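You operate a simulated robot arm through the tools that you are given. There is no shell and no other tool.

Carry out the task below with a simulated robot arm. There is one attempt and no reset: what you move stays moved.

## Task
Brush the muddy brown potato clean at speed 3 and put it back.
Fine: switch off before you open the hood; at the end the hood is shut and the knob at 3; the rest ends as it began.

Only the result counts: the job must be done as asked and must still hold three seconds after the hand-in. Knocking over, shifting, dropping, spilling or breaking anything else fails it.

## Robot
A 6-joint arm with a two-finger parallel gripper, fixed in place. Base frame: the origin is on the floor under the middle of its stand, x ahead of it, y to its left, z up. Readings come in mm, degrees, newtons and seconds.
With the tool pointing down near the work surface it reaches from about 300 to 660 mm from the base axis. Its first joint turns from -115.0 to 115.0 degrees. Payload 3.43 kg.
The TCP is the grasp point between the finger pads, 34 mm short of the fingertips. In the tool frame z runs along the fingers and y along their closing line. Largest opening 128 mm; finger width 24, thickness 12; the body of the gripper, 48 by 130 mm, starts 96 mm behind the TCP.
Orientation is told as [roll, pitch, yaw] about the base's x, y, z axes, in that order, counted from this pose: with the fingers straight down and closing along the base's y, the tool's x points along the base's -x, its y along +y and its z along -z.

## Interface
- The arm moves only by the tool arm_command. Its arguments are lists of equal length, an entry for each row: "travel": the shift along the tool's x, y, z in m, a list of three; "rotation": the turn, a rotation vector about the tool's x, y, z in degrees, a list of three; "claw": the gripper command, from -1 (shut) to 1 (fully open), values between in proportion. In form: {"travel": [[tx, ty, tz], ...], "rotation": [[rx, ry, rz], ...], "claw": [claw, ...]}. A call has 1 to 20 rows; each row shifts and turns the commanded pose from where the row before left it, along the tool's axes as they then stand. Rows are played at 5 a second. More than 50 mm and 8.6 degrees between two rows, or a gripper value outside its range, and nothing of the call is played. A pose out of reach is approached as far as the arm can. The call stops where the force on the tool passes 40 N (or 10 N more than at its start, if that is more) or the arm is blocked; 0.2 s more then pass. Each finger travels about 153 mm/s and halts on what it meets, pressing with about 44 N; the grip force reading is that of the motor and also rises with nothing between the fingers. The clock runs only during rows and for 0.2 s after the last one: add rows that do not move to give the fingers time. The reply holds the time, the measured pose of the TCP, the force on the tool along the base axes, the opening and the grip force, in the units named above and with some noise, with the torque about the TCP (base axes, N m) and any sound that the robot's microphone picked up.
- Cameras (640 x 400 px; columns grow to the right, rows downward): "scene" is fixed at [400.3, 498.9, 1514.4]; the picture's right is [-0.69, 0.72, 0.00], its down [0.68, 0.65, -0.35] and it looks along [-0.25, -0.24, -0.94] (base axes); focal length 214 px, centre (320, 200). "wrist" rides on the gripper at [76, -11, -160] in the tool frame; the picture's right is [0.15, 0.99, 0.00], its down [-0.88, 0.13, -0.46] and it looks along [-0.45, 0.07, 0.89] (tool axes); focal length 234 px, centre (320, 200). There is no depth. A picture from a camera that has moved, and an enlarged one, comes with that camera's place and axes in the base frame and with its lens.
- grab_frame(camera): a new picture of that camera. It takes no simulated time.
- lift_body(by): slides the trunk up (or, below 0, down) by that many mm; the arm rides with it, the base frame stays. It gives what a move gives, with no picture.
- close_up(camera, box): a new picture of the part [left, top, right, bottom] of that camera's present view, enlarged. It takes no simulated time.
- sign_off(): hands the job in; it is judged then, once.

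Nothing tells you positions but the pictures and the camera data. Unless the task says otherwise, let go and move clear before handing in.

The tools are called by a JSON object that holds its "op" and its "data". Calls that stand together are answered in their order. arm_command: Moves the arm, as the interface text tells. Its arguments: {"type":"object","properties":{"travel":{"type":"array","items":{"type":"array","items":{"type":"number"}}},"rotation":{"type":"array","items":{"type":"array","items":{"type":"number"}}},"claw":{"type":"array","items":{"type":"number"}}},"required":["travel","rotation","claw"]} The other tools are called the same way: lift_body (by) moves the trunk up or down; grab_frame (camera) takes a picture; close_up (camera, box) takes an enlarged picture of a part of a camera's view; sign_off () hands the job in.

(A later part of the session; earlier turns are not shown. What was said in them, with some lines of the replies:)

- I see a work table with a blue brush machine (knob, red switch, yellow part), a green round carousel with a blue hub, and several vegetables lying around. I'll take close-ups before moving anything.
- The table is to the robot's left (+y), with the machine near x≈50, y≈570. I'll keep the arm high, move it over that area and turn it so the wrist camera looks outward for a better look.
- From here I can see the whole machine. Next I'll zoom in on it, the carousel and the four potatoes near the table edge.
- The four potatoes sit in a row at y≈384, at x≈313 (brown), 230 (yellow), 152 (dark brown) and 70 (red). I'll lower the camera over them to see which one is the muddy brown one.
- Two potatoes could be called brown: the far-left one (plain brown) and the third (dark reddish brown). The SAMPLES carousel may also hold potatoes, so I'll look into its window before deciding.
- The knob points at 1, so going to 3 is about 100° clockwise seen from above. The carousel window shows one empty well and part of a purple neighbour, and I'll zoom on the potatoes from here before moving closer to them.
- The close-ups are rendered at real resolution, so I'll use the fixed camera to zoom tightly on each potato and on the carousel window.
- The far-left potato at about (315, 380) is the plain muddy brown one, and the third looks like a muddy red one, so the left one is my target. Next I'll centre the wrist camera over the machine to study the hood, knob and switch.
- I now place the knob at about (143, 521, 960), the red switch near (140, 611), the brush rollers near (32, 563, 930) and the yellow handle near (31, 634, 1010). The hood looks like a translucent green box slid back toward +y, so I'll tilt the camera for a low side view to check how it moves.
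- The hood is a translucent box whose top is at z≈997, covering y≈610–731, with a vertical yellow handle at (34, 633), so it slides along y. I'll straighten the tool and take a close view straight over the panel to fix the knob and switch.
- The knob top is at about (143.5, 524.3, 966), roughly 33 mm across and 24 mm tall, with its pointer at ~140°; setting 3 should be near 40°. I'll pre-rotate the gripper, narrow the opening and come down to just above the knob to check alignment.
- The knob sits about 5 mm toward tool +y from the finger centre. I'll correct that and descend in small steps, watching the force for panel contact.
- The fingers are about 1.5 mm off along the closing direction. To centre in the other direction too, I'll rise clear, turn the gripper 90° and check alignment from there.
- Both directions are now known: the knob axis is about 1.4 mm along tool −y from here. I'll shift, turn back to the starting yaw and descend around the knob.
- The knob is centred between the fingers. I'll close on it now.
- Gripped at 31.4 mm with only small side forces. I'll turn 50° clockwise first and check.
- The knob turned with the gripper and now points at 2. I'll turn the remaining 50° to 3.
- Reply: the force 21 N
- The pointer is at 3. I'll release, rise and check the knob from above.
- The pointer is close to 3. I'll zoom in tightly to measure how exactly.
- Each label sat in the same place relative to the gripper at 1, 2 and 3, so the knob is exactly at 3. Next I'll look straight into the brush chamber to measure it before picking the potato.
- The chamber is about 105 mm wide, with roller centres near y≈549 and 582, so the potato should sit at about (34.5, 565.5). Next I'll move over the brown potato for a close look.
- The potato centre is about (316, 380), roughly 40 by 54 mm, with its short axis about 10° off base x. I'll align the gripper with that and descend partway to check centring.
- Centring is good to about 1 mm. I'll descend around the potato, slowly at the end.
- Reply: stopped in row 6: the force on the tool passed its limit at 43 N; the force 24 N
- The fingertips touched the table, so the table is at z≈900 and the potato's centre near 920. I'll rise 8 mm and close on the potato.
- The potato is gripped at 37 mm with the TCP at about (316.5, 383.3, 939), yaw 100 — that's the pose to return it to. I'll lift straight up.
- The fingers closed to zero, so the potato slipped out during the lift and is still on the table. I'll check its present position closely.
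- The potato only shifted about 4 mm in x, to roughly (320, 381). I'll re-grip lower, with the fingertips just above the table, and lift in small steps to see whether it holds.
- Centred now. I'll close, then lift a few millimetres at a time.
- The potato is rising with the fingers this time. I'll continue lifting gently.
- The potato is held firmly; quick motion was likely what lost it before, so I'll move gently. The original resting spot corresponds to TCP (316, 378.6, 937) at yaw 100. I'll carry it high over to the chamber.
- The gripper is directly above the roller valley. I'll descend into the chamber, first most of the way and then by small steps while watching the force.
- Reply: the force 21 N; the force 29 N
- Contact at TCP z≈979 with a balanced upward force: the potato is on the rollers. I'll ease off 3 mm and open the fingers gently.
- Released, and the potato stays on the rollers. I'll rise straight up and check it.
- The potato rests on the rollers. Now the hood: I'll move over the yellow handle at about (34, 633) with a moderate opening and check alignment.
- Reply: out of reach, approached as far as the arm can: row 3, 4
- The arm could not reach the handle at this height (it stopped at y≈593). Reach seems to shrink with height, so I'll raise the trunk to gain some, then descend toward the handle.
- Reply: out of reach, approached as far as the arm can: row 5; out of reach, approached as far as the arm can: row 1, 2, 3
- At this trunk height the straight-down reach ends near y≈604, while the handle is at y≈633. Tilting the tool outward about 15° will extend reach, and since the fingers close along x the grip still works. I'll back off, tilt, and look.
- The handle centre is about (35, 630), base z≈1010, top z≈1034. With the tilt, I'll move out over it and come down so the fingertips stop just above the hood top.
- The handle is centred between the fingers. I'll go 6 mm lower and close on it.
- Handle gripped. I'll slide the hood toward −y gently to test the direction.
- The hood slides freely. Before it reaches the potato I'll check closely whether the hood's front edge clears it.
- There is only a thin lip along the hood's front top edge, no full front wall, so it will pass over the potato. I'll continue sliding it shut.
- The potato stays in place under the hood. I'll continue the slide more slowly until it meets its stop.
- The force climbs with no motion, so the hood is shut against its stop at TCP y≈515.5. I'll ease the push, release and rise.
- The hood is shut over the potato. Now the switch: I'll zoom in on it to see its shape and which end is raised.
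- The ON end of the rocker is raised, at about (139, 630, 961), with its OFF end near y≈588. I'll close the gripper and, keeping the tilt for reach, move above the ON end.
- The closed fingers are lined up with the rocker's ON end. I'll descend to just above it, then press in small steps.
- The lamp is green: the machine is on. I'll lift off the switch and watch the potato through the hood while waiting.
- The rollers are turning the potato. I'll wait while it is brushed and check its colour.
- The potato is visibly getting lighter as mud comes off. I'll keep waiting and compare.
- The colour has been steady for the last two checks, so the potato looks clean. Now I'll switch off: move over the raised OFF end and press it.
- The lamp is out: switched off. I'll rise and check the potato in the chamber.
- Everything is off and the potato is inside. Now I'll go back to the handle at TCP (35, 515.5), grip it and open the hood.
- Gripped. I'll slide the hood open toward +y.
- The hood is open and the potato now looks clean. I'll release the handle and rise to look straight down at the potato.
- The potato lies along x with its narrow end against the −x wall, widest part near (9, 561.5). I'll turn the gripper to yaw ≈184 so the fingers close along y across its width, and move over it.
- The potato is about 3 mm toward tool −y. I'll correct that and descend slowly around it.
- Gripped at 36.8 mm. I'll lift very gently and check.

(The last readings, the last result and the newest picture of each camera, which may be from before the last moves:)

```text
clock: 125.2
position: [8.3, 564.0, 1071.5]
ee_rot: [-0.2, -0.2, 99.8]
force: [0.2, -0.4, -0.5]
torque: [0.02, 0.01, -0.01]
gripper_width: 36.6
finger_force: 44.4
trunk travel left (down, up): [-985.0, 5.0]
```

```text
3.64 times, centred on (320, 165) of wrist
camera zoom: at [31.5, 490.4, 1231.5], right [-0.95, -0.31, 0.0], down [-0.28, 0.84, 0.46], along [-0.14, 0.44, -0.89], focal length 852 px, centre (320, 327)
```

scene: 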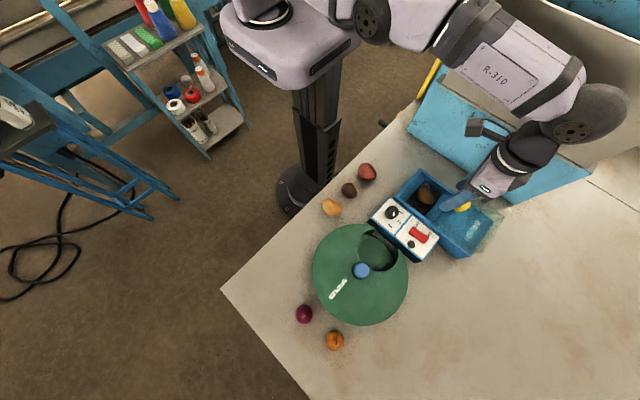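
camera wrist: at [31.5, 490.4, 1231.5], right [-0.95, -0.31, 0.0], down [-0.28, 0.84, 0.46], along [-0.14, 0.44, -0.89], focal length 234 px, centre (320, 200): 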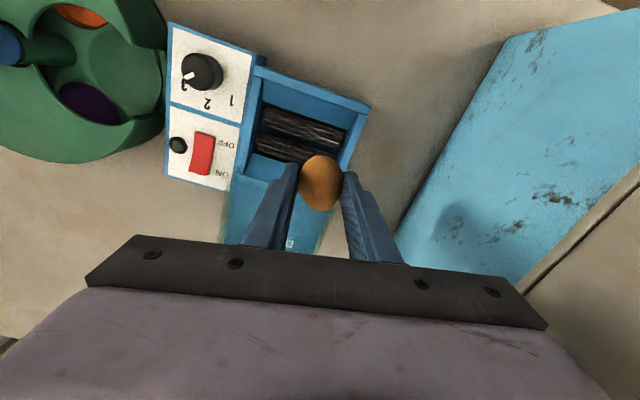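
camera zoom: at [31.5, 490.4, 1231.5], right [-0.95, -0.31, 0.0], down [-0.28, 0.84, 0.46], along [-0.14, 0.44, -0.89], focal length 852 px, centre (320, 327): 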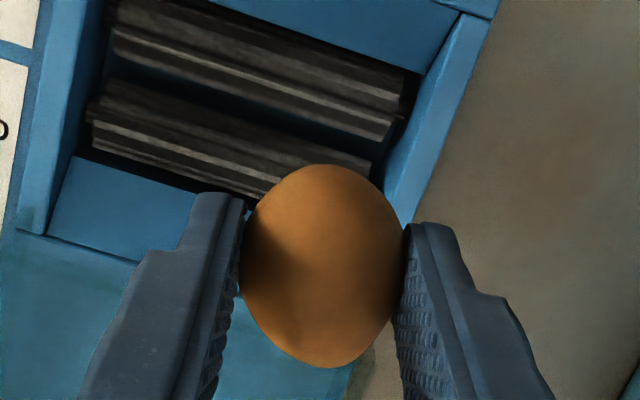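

The potato is held securely at yaw 100. I'll carry it gently back above its original spot.

{"op": "arm_command", "data": {"travel": [[0.0042, -0.0049, 0], [0.0094, -0.0109, 0], [0.0136, -0.0157, 0], [0.01422, -0.01643, 0], [0.01422, -0.01643, 0], [0.01422, -0.01643, 0], [0.01422, -0.01643, 0], [0.01422, -0.01643, 0], [0.01422, -0.01643, 0], [0.01422, -0.01643, 0], [0.01422, -0.01643, 0], [0.01422, -0.01643, 0], [0.01422, -0.01643, 0], [0.01422, -0.01643, 0], [0.01422, -0.01643, 0], [0.01422, -0.01643, 0], [0.0129, -0.0149, 0], [0.0071, -0.0081, 0], [0.0029, -0.0034, 0], [0, 0, 0]], "rotation": [[0, 0, 0], [0, 0, 0], [0, 0, 0], [0, 0, 0], [0, 0, 0], [0, 0, 0], [0, 0, 0], [0, 0, 0], [0, 0, 0], [0, 0, 0], [0, 0, 0], [0, 0, 0], [0, 0, 0], [0, 0, 0], [0, 0, 0], [0, 0, 0], [0, 0, 0], [0, 0, 0], [0, 0, 0], [0, 0, 0]], "claw": [-1, -1, -1, -1, -1, -1, -1, -1, -1, -1, -1, -1, -1, -1, -1, -1, -1, -1, -1, -1]}}

{"op": "grab_frame", "data": {"camera": "wrist"}}

{"op": "grab_frame", "data": {"camera": "scene"}}

```text
clock: 129.4
position: [314.2, 378.8, 1071.5]
ee_rot: [-0.2, -0.2, 100.1]
force: [0.6, 0.1, -0.4]
torque: [0.0, 0.0, -0.01]
gripper_width: 36.1
finger_force: 44.4
trunk travel left (down, up): [-985.0, 5.0]
```

```text
taken
camera wrist: at [338.2, 305.9, 1231.5], right [-0.95, -0.32, 0.0], down [-0.28, 0.84, 0.46], along [-0.14, 0.44, -0.89], focal length 234 px, centre (320, 200)
```

wrist: 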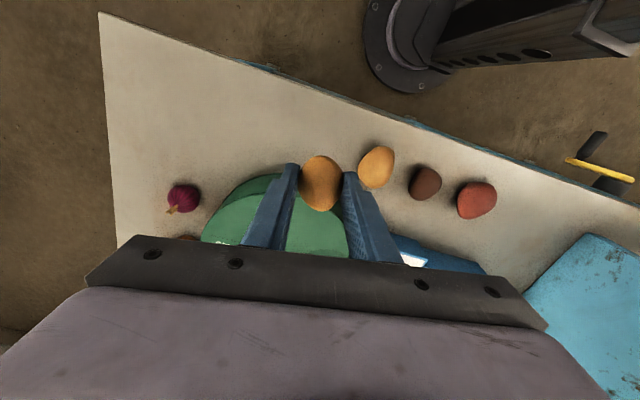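

```text
taken
```

scene: 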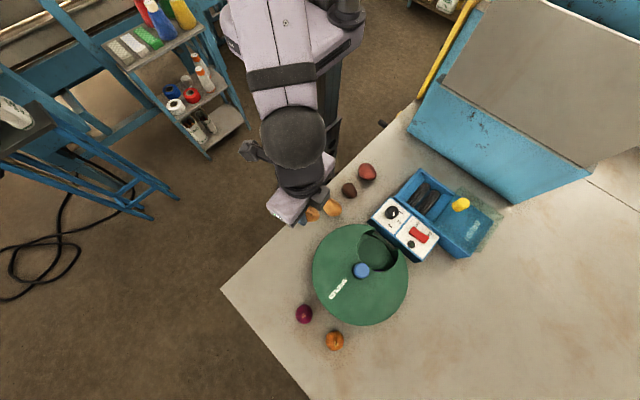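

{"op": "arm_command", "data": {"travel": [[0.0003, -0.0016, 0.005], [0, 0, 0.01], [0, 0, 0.015], [0, 0, 0.018], [0, 0, 0.018], [0, 0, 0.018], [0, 0, 0.015], [0, 0, 0.01], [0, 0, 0.006], [0, 0, 0]], "rotation": [[0, 0, 0], [0, 0, 0], [0, 0, 0], [0, 0, 0], [0, 0, 0], [0, 0, 0], [0, 0, 0], [0, 0, 0], [0, 0, 0], [0, 0, 0]], "claw": [-1, -1, -1, -1, -1, -1, -1, -1, -1, -1]}}

{"op": "close_up", "data": {"camera": "wrist", "box": [240, 110, 400, 220]}}

```text
clock: 131.6
position: [316.1, 380.8, 955.6]
ee_rot: [-0.2, -0.2, 100.0]
force: [0.2, 0.8, -0.3]
torque: [0.0, -0.01, 0.0]
gripper_width: 36.4
finger_force: 43.3
trunk travel left (down, up): [-985.0, 5.0]
```

```text
3.64 times, centred on (320, 165) of wrist
camera zoom: at [341.0, 307.1, 1116.1], right [-0.95, -0.32, 0.0], down [-0.28, 0.84, 0.46], along [-0.14, 0.44, -0.89], focal length 852 px, centre (320, 327)
```

zoom: 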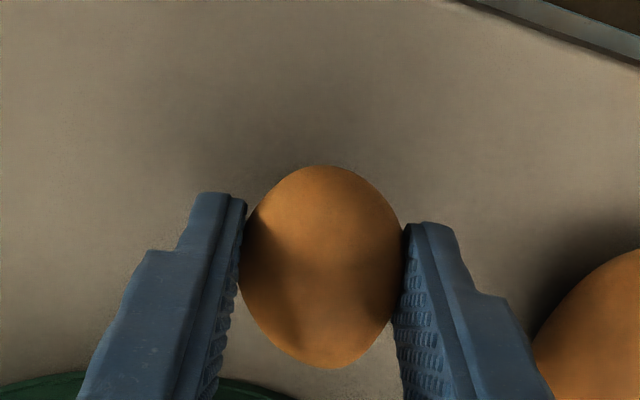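

{"op": "arm_command", "data": {"travel": [[0.0015, 0, 0.003], [0, 0, 0.004], [0, 0, 0.004], [0, 0, 0]], "rotation": [[0, 0, 0], [0, 0, 0], [0, 0, 0], [0, 0, 0]], "claw": [-1, -1, -1, -1]}}

{"op": "arm_command", "data": {"travel": [[0, 0, 0.002], [0, 0, 0]], "rotation": [[0, 0, 0], [0, 0, 0]], "claw": [-1, -1]}}

{"op": "arm_command", "data": {"travel": [[0, 0, 0.0015], [0, 0, 0]], "rotation": [[0, 0, 0], [0, 0, 0]], "claw": [-1, -1]}}

```text
clock: 132.6
position: [317.0, 377.8, 945.2]
ee_rot: [-0.3, -0.1, 100.1]
force: [-0.4, 1.2, -0.2]
torque: [0.02, -0.02, 0.0]
gripper_width: 36.3
finger_force: 43.7
trunk travel left (down, up): [-985.0, 5.0]
```

```text
clock: 133.2
position: [315.7, 378.6, 942.6]
ee_rot: [-0.2, -0.2, 100.0]
force: [1.5, -0.1, -0.1]
torque: [-0.01, -0.02, 0.06]
gripper_width: 36.6
finger_force: 44.0
trunk travel left (down, up): [-985.0, 5.0]
```

```text
clock: 133.8
position: [316.9, 378.9, 942.1]
ee_rot: [-0.2, -0.3, 99.9]
force: [-0.1, 0.1, 0.8]
torque: [-0.01, -0.03, -0.03]
gripper_width: 36.4
finger_force: 43.9
trunk travel left (down, up): [-985.0, 5.0]
```

{"op": "arm_command", "data": {"travel": [[0, 0, 0.0015], [0, 0, 0]], "rotation": [[0, 0, 0], [0, 0, 0]], "claw": [-1, -1]}}

{"op": "arm_command", "data": {"travel": [[0, 0, 0.0015], [0, 0, 0]], "rotation": [[0, 0, 0], [0, 0, 0]], "claw": [-1, -1]}}

{"op": "close_up", "data": {"camera": "wrist", "box": [240, 110, 400, 220]}}

```text
clock: 134.4
position: [316.0, 379.0, 943.3]
ee_rot: [-0.3, -0.4, 100.0]
force: [-0.4, -0.6, 10.1]
torque: [-0.07, 0.01, -0.01]
gripper_width: 36.3
finger_force: 44.2
trunk travel left (down, up): [-985.0, 5.0]
```

```text
clock: 135.0
position: [316.7, 379.1, 942.1]
ee_rot: [-0.6, -0.5, 100.0]
force: [-0.4, 1.0, 24.4]
torque: [-0.05, -0.07, 0.03]
gripper_width: 36.4
finger_force: 43.8
trunk travel left (down, up): [-985.0, 5.0]
```

```text
3.64 times, centred on (320, 165) of wrist
camera zoom: at [340.6, 305.0, 1101.0], right [-0.95, -0.32, -0.01], down [-0.28, 0.84, 0.46], along [-0.14, 0.44, -0.89], focal length 852 px, centre (320, 327)
```

zoom: 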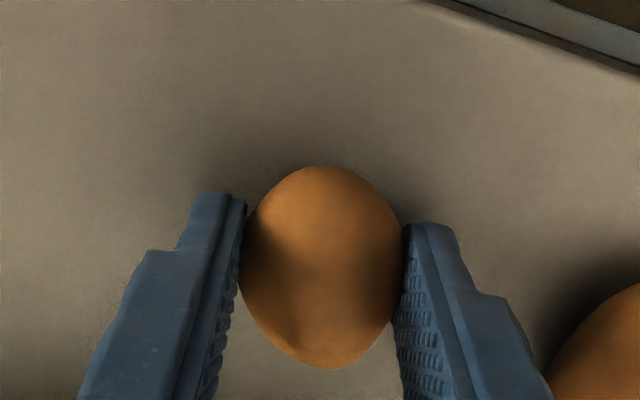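

The potato is touching the table. I'll ease the pressure, open slightly and let it settle between the fingers.

{"op": "arm_command", "data": {"travel": [[0, 0, -0.0025], [0, 0, 0], [0, 0, 0], [0, 0, 0], [0, 0, 0], [0, 0, 0], [0, 0, 0]], "rotation": [[0, 0, 0], [0, 0, 0], [0, 0, 0], [0, 0, 0], [0, 0, 0], [0, 0, 0], [0, 0, 0]], "claw": [-1, -0.4, -0.38, -0.36, -0.34, -0.34, -0.34]}}

{"op": "close_up", "data": {"camera": "wrist", "box": [240, 110, 400, 220]}}

{"op": "arm_command", "data": {"travel": [[0, 0, 0], [0, 0, 0], [0, 0, 0], [0, 0, 0]], "rotation": [[0, 0, 0], [0, 0, 0], [0, 0, 0], [0, 0, 0]], "claw": [-0.3, -0.25, -0.2, -0.1]}}

{"op": "close_up", "data": {"camera": "wrist", "box": [240, 110, 400, 220]}}

```text
clock: 136.6
position: [316.7, 379.0, 941.5]
ee_rot: [-0.2, -0.3, 100.0]
force: [0.3, 0.2, -0.4]
torque: [0.01, 0.04, 0.02]
gripper_width: 42.6
finger_force: 0.1
trunk travel left (down, up): [-985.0, 5.0]
```

```text
3.64 times, centred on (320, 165) of wrist
camera zoom: at [341.5, 305.7, 1101.4], right [-0.95, -0.32, 0.0], down [-0.28, 0.84, 0.46], along [-0.14, 0.44, -0.89], focal length 852 px, centre (320, 327)
```

zoom: 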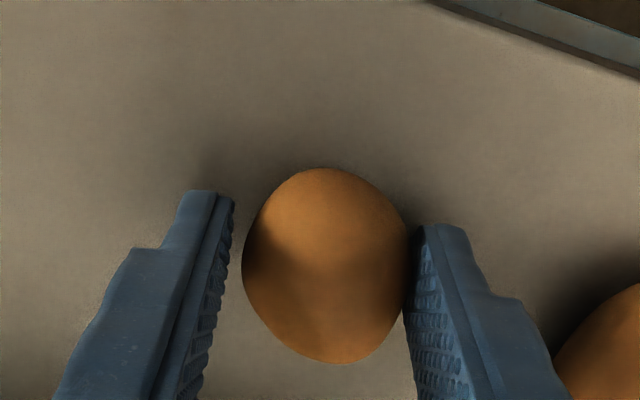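

```text
clock: 137.6
position: [318.2, 379.8, 942.6]
ee_rot: [-0.2, -0.3, 100.1]
force: [-0.5, 0.4, 0.6]
torque: [0.0, 0.0, 0.02]
gripper_width: 57.6
finger_force: 0.2
trunk travel left (down, up): [-985.0, 5.0]
```

```text
3.64 times, centred on (320, 165) of wrist
camera zoom: at [341.5, 305.6, 1101.4], right [-0.95, -0.32, 0.0], down [-0.28, 0.84, 0.46], along [-0.14, 0.44, -0.89], focal length 852 px, centre (320, 327)
```

zoom: 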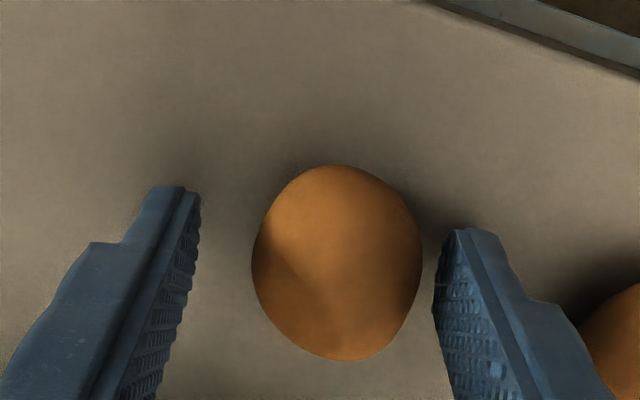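

The potato rolled slightly toward the right finger. I'll wait a moment to see whether it has settled.

{"op": "arm_command", "data": {"travel": [[0, 0, 0], [0, 0, 0], [0, 0, 0], [0, 0, 0], [0, 0, 0], [0, 0, 0]], "rotation": [[0, 0, 0], [0, 0, 0], [0, 0, 0], [0, 0, 0], [0, 0, 0], [0, 0, 0]], "claw": [-0.1, -0.1, -0.1, -0.1, -0.1, -0.1]}}

{"op": "close_up", "data": {"camera": "wrist", "box": [240, 110, 400, 220]}}

```text
clock: 139.0
position: [317.2, 379.8, 942.0]
ee_rot: [-0.2, -0.1, 100.1]
force: [0.1, 0.1, -0.4]
torque: [0.01, -0.02, 0.02]
gripper_width: 57.4
finger_force: 0.1
trunk travel left (down, up): [-985.0, 5.0]
```

```text
3.64 times, centred on (320, 165) of wrist
camera zoom: at [341.5, 305.7, 1101.4], right [-0.95, -0.32, 0.0], down [-0.28, 0.84, 0.46], along [-0.14, 0.44, -0.89], focal length 852 px, centre (320, 327)
```

zoom: 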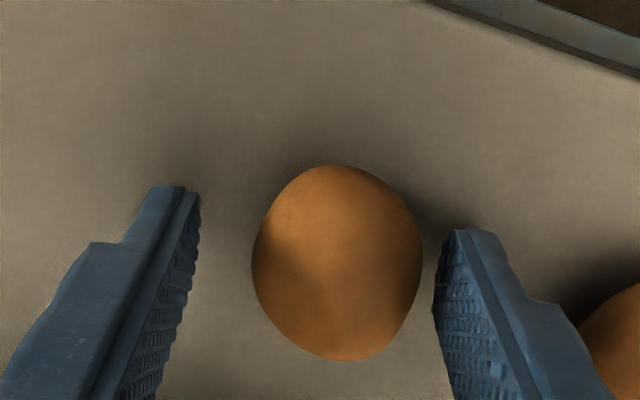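

It has settled. I'll open a bit more, rise straight up and verify the position against the original.

{"op": "arm_command", "data": {"travel": [[0, 0, 0], [0, 0, -0.005], [0, 0, -0.015], [0, 0, -0.03], [0, 0, -0.04], [0, 0, -0.04], [0, 0, 0]], "rotation": [[0, 0, 0], [0, 0, 0], [0, 0, 0], [0, 0, 0], [0, 0, 0], [0, 0, 0], [0, 0, 0]], "claw": [0.1, 0.1, 0.1, 0.1, 0.1, 0.1, 0.1]}}

{"op": "arm_command", "data": {"travel": [[-0.03, 0.035, 0], [-0.03, 0.035, 0], [-0.03, 0.035, 0], [-0.03, 0.035, 0], [0, 0, 0]], "rotation": [[0, 0, 0], [0, 0, 0], [0, 0, 0], [0, 0, 0], [0, 0, 0]], "claw": [0.1, 0.1, 0.1, 0.1, 0.1]}}

{"op": "close_up", "data": {"camera": "scene", "box": [300, 216, 321, 238]}}

{"op": "close_up", "data": {"camera": "scene", "box": [280, 150, 430, 360]}}

{"op": "grab_frame", "data": {"camera": "wrist"}}

```text
clock: 140.6
position: [317.5, 379.4, 1073.2]
ee_rot: [-0.1, -0.1, 100.0]
force: [1.2, -0.2, -0.7]
torque: [-0.01, -0.01, 0.0]
gripper_width: 70.5
finger_force: 0.1
trunk travel left (down, up): [-985.0, 5.0]
```

```text
clock: 141.8
position: [158.8, 470.7, 1072.4]
ee_rot: [-0.2, -0.2, 99.9]
force: [-0.4, -0.4, 0.2]
torque: [0.03, 0.04, 0.02]
gripper_width: 70.5
finger_force: 0.3
trunk travel left (down, up): [-985.0, 5.0]
```

```text
16.00 times, centred on (310, 227) of scene
camera zoom: at [400.3, 498.9, 1514.4], right [-0.69, 0.72, 0.0], down [0.68, 0.65, -0.35], along [-0.25, -0.24, -0.94], focal length 3432 px, centre (472, -232)
```

zoom: 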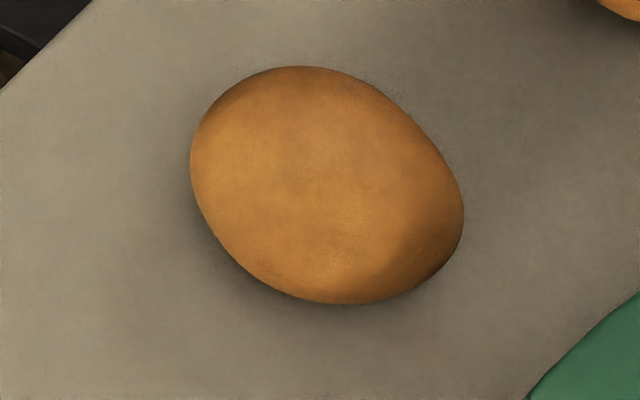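

```text
1.90 times, centred on (355, 255) of scene
camera zoom: at [400.3, 498.9, 1514.4], right [-0.69, 0.72, 0.0], down [0.68, 0.65, -0.35], along [-0.25, -0.24, -0.94], focal length 408 px, centre (253, 95)
```

zoom: 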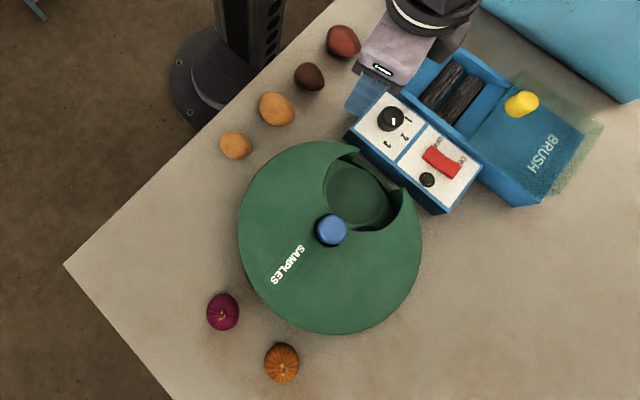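

```text
taken
camera wrist: at [182.5, 397.6, 1231.6], right [-0.95, -0.31, 0.0], down [-0.28, 0.84, 0.46], along [-0.14, 0.44, -0.89], focal length 234 px, centre (320, 200)
```

wrist: 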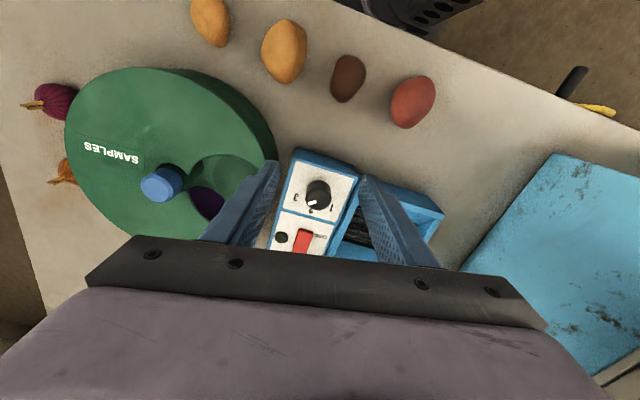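

The clean potato is back within about 3 mm of its original spot. Now I'll shut the hood: turn back to yaw 90, tilt for reach and go above the handle.

{"op": "arm_command", "data": {"travel": [[0, 0, -0.01], [0, 0, -0.01], [0, 0.03, 0], [0, 0.03, 0], [-0.02, 0.03, 0], [-0.02, 0.034, 0], [-0.02, 0, 0], [0, 0, 0], [0, 0, 0], [0, 0, 0], [0, 0, 0]], "rotation": [[0, 0, 5], [0, 0, 5], [0, 0, 0], [0, 0, 0], [0, 0, 0], [0, 0, 0], [0, 0, 0], [0, -5, 0], [0, -5, 0], [0, -5, 0], [0, 0, 0]], "claw": [0, 0, 0, 0, 0, 0, 0, 0, 0, 0, 0]}}

{"op": "grab_frame", "data": {"camera": "wrist"}}

{"op": "close_up", "data": {"camera": "wrist", "box": [250, 130, 400, 230]}}

```text
clock: 144.2
position: [35.0, 532.2, 1091.7]
ee_rot: [-0.2, -15.4, 90.0]
force: [0.1, 0.1, -0.7]
torque: [-0.03, 0.0, -0.02]
gripper_width: 63.9
finger_force: 0.0
trunk travel left (down, up): [-985.0, 5.0]
```

```text
taken
camera wrist: at [45.7, 417.8, 1225.7], right [-0.99, -0.14, -0.04], down [-0.13, 0.73, 0.67], along [-0.06, 0.67, -0.74], focal length 234 px, centre (320, 200)
```

wrist: 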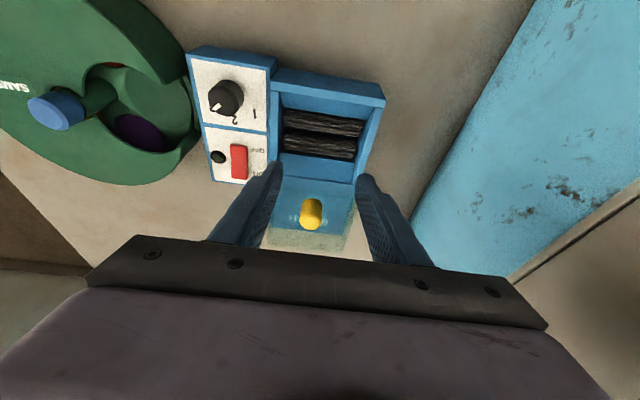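

```text
4.00 times, centred on (325, 180) of wrist
camera zoom: at [45.7, 417.8, 1225.7], right [-0.99, -0.14, -0.04], down [-0.13, 0.73, 0.67], along [-0.06, 0.67, -0.74], focal length 937 px, centre (300, 280)
```

zoom: 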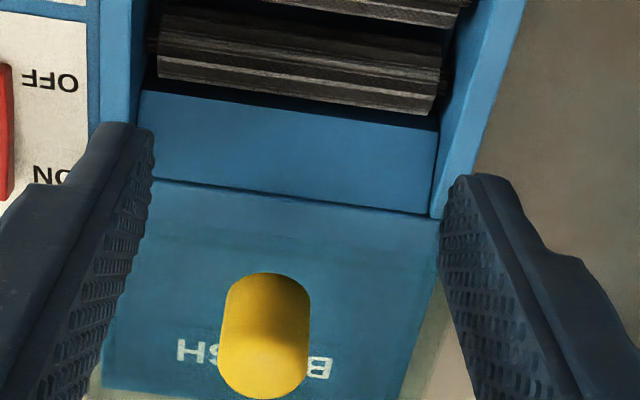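

{"op": "arm_command", "data": {"travel": [[-0.0205, 0.0001, 0.00995], [-0.0205, 0.0001, 0.00995], [-0.0205, 0.0001, 0.00995], [-0.0205, 0.0001, 0.00995], [0, 0, 0]], "rotation": [[0, 0, 0], [0, 0, 0], [0, 0, 0], [0, 0, 0], [0, 0, 0]], "claw": [0, 0, 0, 0, 0]}}

{"op": "close_up", "data": {"camera": "wrist", "box": [240, 120, 400, 220]}}

```text
clock: 145.4
position: [33.0, 620.2, 1076.6]
ee_rot: [-0.2, -15.2, 90.1]
force: [0.4, 0.0, 0.3]
torque: [0.03, -0.02, 0.04]
gripper_width: 63.8
finger_force: 0.1
trunk travel left (down, up): [-985.0, 5.0]
```

```text
4.00 times, centred on (320, 170) of wrist
camera zoom: at [45.3, 505.6, 1210.7], right [-0.99, -0.14, -0.04], down [-0.13, 0.73, 0.67], along [-0.06, 0.67, -0.74], focal length 937 px, centre (320, 320)
```

zoom: 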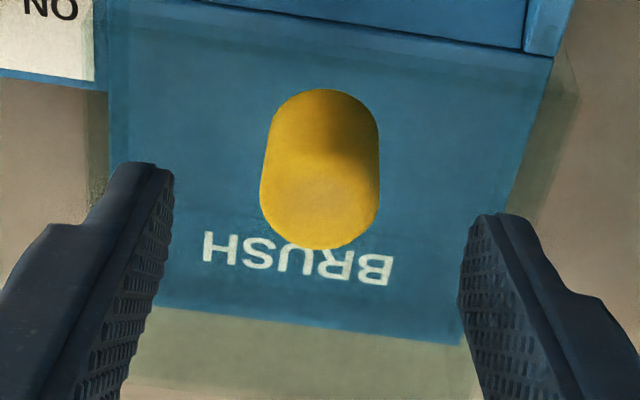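

Aligned. I'll come down 25 mm and grip the handle.

{"op": "arm_command", "data": {"travel": [[0.0034, 0, 0.0124], [0.0034, 0, 0.0124], [0, 0, 0], [0, 0, 0], [0, 0, 0], [0, 0, 0], [0, 0, 0]], "rotation": [[0, 0, 0], [0, 0, 0], [0, 0, 0], [0, 0, 0], [0, 0, 0], [0, 0, 0], [0, 0, 0]], "claw": [0, 0, 0, -0.3, -0.5, -1, -1]}}

{"op": "close_up", "data": {"camera": "wrist", "box": [240, 120, 400, 220]}}

```text
clock: 147.0
position: [34.4, 621.6, 1049.2]
ee_rot: [-0.3, -15.3, 90.0]
force: [1.6, 0.1, -1.1]
torque: [0.11, 0.48, 0.03]
gripper_width: 27.3
finger_force: 45.1
trunk travel left (down, up): [-985.0, 5.0]
```

```text
4.00 times, centred on (320, 170) of wrist
camera zoom: at [46.0, 506.2, 1183.8], right [-0.99, -0.14, -0.04], down [-0.13, 0.73, 0.67], along [-0.06, 0.67, -0.74], focal length 937 px, centre (320, 320)
```

zoom: 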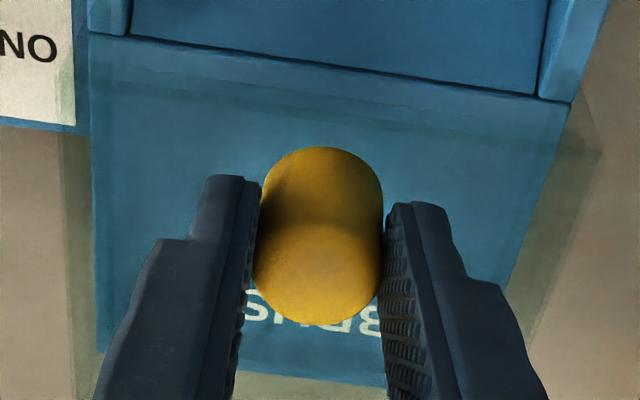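

Handle gripped. I'll slide the hood shut.

{"op": "arm_command", "data": {"travel": [[0.0039, 0, -0.0011], [0.0077, 0, -0.0021], [0.0077, 0, -0.0021], [0.0077, 0, -0.0021], [0.0077, 0, -0.0021], [0.0077, 0, -0.0021], [0.0077, 0, -0.0021], [0.0077, 0, -0.0021], [0.0077, 0, -0.0021], [0.0077, 0, -0.0021], [0.0077, 0, -0.0021], [0.0077, 0, -0.0021], [0.0048, 0, -0.0013], [0, 0, 0]], "rotation": [[0, 0, 0], [0, 0, 0], [0, 0, 0], [0, 0, 0], [0, 0, 0], [0, 0, 0], [0, 0, 0], [0, 0, 0], [0, 0, 0], [0, 0, 0], [0, 0, 0], [0, 0, 0], [0, 0, 0], [0, 0, 0]], "claw": [-1, -1, -1, -1, -1, -1, -1, -1, -1, -1, -1, -1, -1, -1]}}

{"op": "arm_command", "data": {"travel": [[0.0029, 0, -0.0008], [0.0029, 0, -0.0008], [0.0029, 0, -0.0008], [0.0029, 0, -0.0008], [0, 0, 0]], "rotation": [[0, 0, 0], [0, 0, 0], [0, 0, 0], [0, 0, 0], [0, 0, 0]], "claw": [-1, -1, -1, -1, -1]}}

```text
clock: 150.0
position: [35.3, 524.0, 1048.8]
ee_rot: [0.0, -15.5, 89.9]
force: [6.1, -0.5, 12.8]
torque: [-0.32, 0.24, -0.1]
gripper_width: 27.2
finger_force: 45.0
trunk travel left (down, up): [-985.0, 5.0]
```

```text
clock: 151.2
position: [35.5, 515.3, 1048.5]
ee_rot: [-0.1, -15.5, 90.0]
force: [6.9, 9.2, 11.9]
torque: [-0.19, 0.24, -0.05]
gripper_width: 27.0
finger_force: 44.9
trunk travel left (down, up): [-985.0, 5.0]
```

The hood has reached its stop again (y≈515.3). I'll nudge once more to be sure, ease off, release and rise.

{"op": "arm_command", "data": {"travel": [[0.0019, 0, -0.0005], [0, 0, 0]], "rotation": [[0, 0, 0], [0, 0, 0]], "claw": [-1, -1]}}

{"op": "arm_command", "data": {"travel": [[-0.0038, 0, 0.001], [0, 0, 0], [0, 0, 0], [0, 0, 0], [-0.004, 0, -0.0145], [-0.0079, 0, -0.029], [-0.0079, 0, -0.029], [0.03, 0, -0.01], [0.04, 0, 0], [0.04, 0, 0], [0, 0, 0]], "rotation": [[0, 0, 0], [0, 0, 0], [0, 0, 0], [0, 0, 0], [0, 0, 0], [0, 0, 0], [0, 0, 0], [0, 5, 0], [0, 5, 0], [0, 5, 0], [0, 0, 0]], "claw": [-1, -0.4, 0, 0, 0, 0, 0, 0, 0, 0, 0]}}

{"op": "grab_frame", "data": {"camera": "wrist"}}

{"op": "grab_frame", "data": {"camera": "scene"}}

{"op": "close_up", "data": {"camera": "scene", "box": [370, 150, 510, 270]}}

```text
clock: 151.8
position: [34.5, 516.9, 1049.8]
ee_rot: [-0.1, -15.5, 90.0]
force: [7.6, 16.6, 9.2]
torque: [-0.26, 0.24, -0.02]
gripper_width: 27.2
finger_force: 44.9
trunk travel left (down, up): [-985.0, 5.0]
```

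```text
clock: 154.2
position: [32.9, 405.0, 1115.6]
ee_rot: [-0.2, -0.2, 90.0]
force: [0.6, -0.6, 0.6]
torque: [-0.02, -0.02, 0.02]
gripper_width: 64.3
finger_force: 0.2
trunk travel left (down, up): [-985.0, 5.0]
```

```text
taken
camera wrist: at [44.5, 328.1, 1275.5], right [-0.99, -0.15, 0.0], down [-0.13, 0.88, 0.46], along [-0.06, 0.45, -0.89], focal length 234 px, centre (320, 200)
```

wrist: 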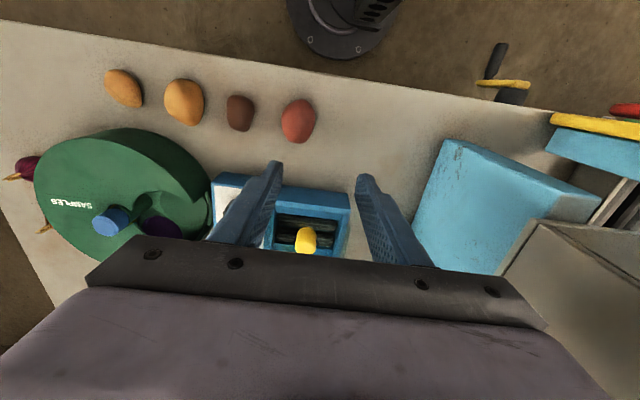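

```text
taken
```

scene: 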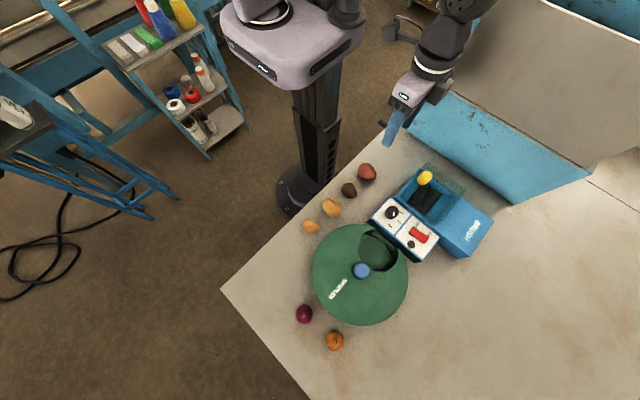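

```text
3.33 times, centred on (440, 210) of scene
camera zoom: at [400.3, 498.9, 1514.4], right [-0.69, 0.72, 0.0], down [0.68, 0.65, -0.35], along [-0.25, -0.24, -0.94], focal length 715 px, centre (-80, 167)
```

zoom: 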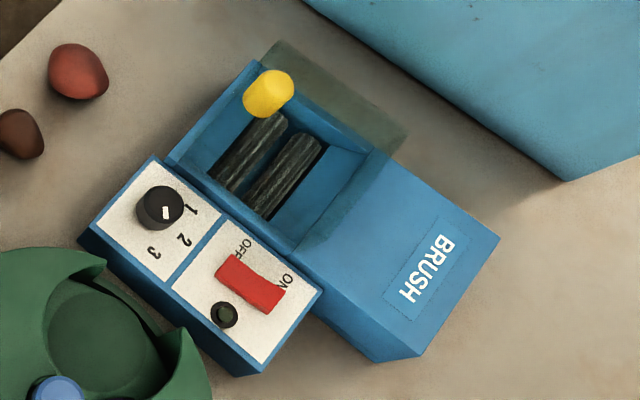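

The hood is shut, the switch off and the knob at 3. I'll raise the arm clear, return the trunk to its starting height and take final close-ups.

{"op": "arm_command", "data": {"travel": [[0.01, -0.02, -0.03], [0.02, -0.03, -0.04], [0.02, -0.03, -0.04], [0.02, -0.03, -0.04], [0.02, -0.03, -0.04], [0, -0.03, -0.03], [0, 0, 0]], "rotation": [[0, 0, 0], [0, 0, 0], [0, 0, 0], [0, 0, 0], [0, 0, 0], [0, 0, 0], [0, 0, 0]], "claw": [0.5, 1, 1, 1, 1, 1, 1]}}

{"op": "lift_body", "data": {"by": -60}}

{"op": "close_up", "data": {"camera": "scene", "box": [365, 160, 485, 265]}}

{"op": "close_up", "data": {"camera": "scene", "box": [280, 150, 430, 360]}}

{"op": "close_up", "data": {"camera": "scene", "box": [398, 218, 438, 254]}}

{"op": "close_up", "data": {"camera": "scene", "box": [300, 216, 321, 238]}}

```text
refused: row 2 steps farther than a row can; nothing moved
```

```text
clock: 155.2
position: [33.8, 403.0, 1055.2]
ee_rot: [-0.2, -0.3, 90.0]
force: [-0.2, -0.1, -0.1]
torque: [-0.01, 0.0, 0.01]
gripper_width: 64.2
finger_force: 0.1
trunk travel left (down, up): [-925.0, 65.0]
```

```text
3.81 times, centred on (425, 212) of scene
camera zoom: at [400.3, 498.9, 1514.4], right [-0.69, 0.72, 0.0], down [0.68, 0.65, -0.35], along [-0.25, -0.24, -0.94], focal length 817 px, centre (-80, 152)
```

zoom: 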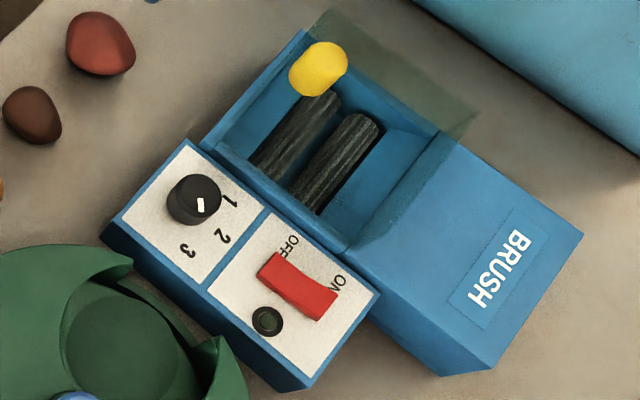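

```text
1.90 times, centred on (355, 255) of scene
camera zoom: at [400.3, 498.9, 1514.4], right [-0.69, 0.72, 0.0], down [0.68, 0.65, -0.35], along [-0.25, -0.24, -0.94], focal length 408 px, centre (253, 95)
```

zoom: 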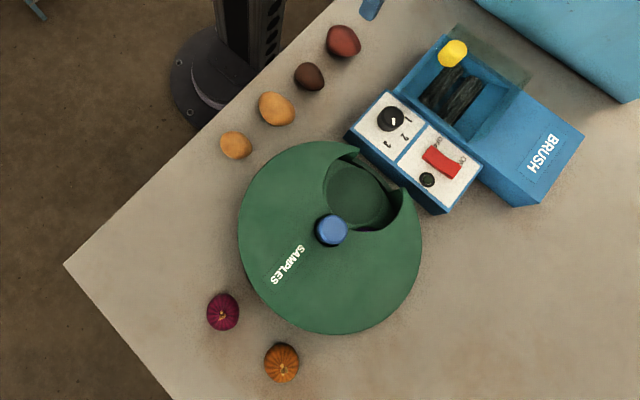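

```text
11.11 times, centred on (418, 236) of scene
camera zoom: at [400.3, 498.9, 1514.4], right [-0.69, 0.72, 0.0], down [0.68, 0.65, -0.35], along [-0.25, -0.24, -0.94], focal length 2383 px, centre (-769, -200)
```

zoom: 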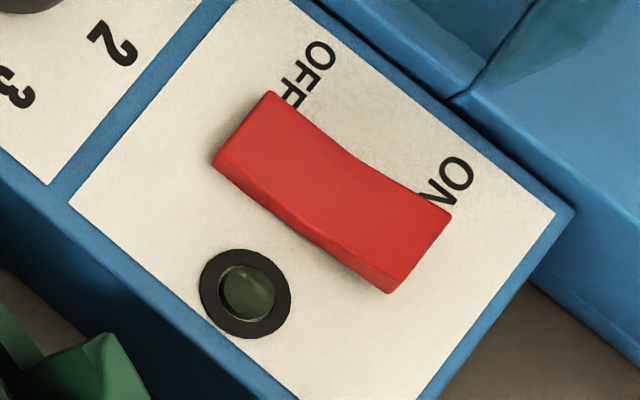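

```text
16.00 times, centred on (310, 227) of scene
camera zoom: at [400.3, 498.9, 1514.4], right [-0.69, 0.72, 0.0], down [0.68, 0.65, -0.35], along [-0.25, -0.24, -0.94], focal length 3432 px, centre (472, -232)
```

zoom: 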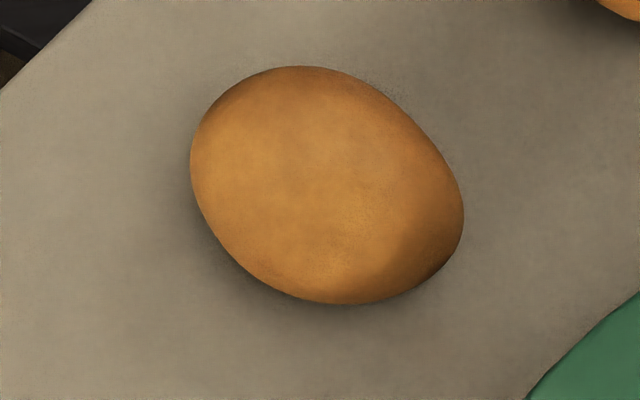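

Everything matches: clean potato in place, hood shut, switch off, knob at 3, and the other objects unmoved. I'll raise the arm a little further clear.

{"op": "arm_command", "data": {"travel": [[0, 0, -0.03], [0, 0, -0.04], [0, 0, -0.04], [0, 0, -0.04], [0, 0, 0]], "rotation": [[0, 0, 0], [0, 0, 0], [0, 0, 0], [0, 0, 0], [0, 0, 0]], "claw": [0, 0, 0, 0, 0]}}

{"op": "grab_frame", "data": {"camera": "scene"}}

```text
clock: 156.4
position: [33.2, 403.8, 1204.9]
ee_rot: [-0.2, -0.2, 90.0]
force: [-0.5, 0.1, 0.4]
torque: [0.02, 0.0, 0.01]
gripper_width: 64.1
finger_force: 0.0
trunk travel left (down, up): [-925.0, 65.0]
```

```text
taken
```

scene: 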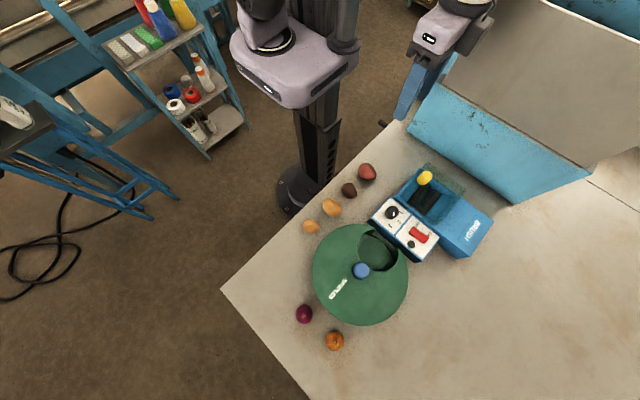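

The scene is at rest with the arm clear, and all the end conditions are met, so I'm handing in the job.

{"op": "sign_off", "data": {}}

```text
The job is handed in.
```

The muddy brown potato has been brushed clean at speed 3 and is back on the table, about 3 mm from where it started. I've handed the job in; the result hasn't come back yet.

- **Which potato:** two looked brownish. I took the far-left, plain brown one and left the dark reddish one alone. It came out the same golden colour as the clean yellow potato next to it.
- **Brushing:** it ran about 18 s with the hood shut and the knob at 3. The colour had stopped changing before I switched off.
- **Order:** the switch was off and the lamp out before I opened the hood.
- **End state:** the hood is shut against its stop, the knob is at 3 and the switch is off. In the final pictures everything else on the table looks unmoved.
- **One slip:** on the first pick-up the potato slid out of the fingers as I lifted. It stayed on the table, about 4 mm from its spot, and the second grip held.
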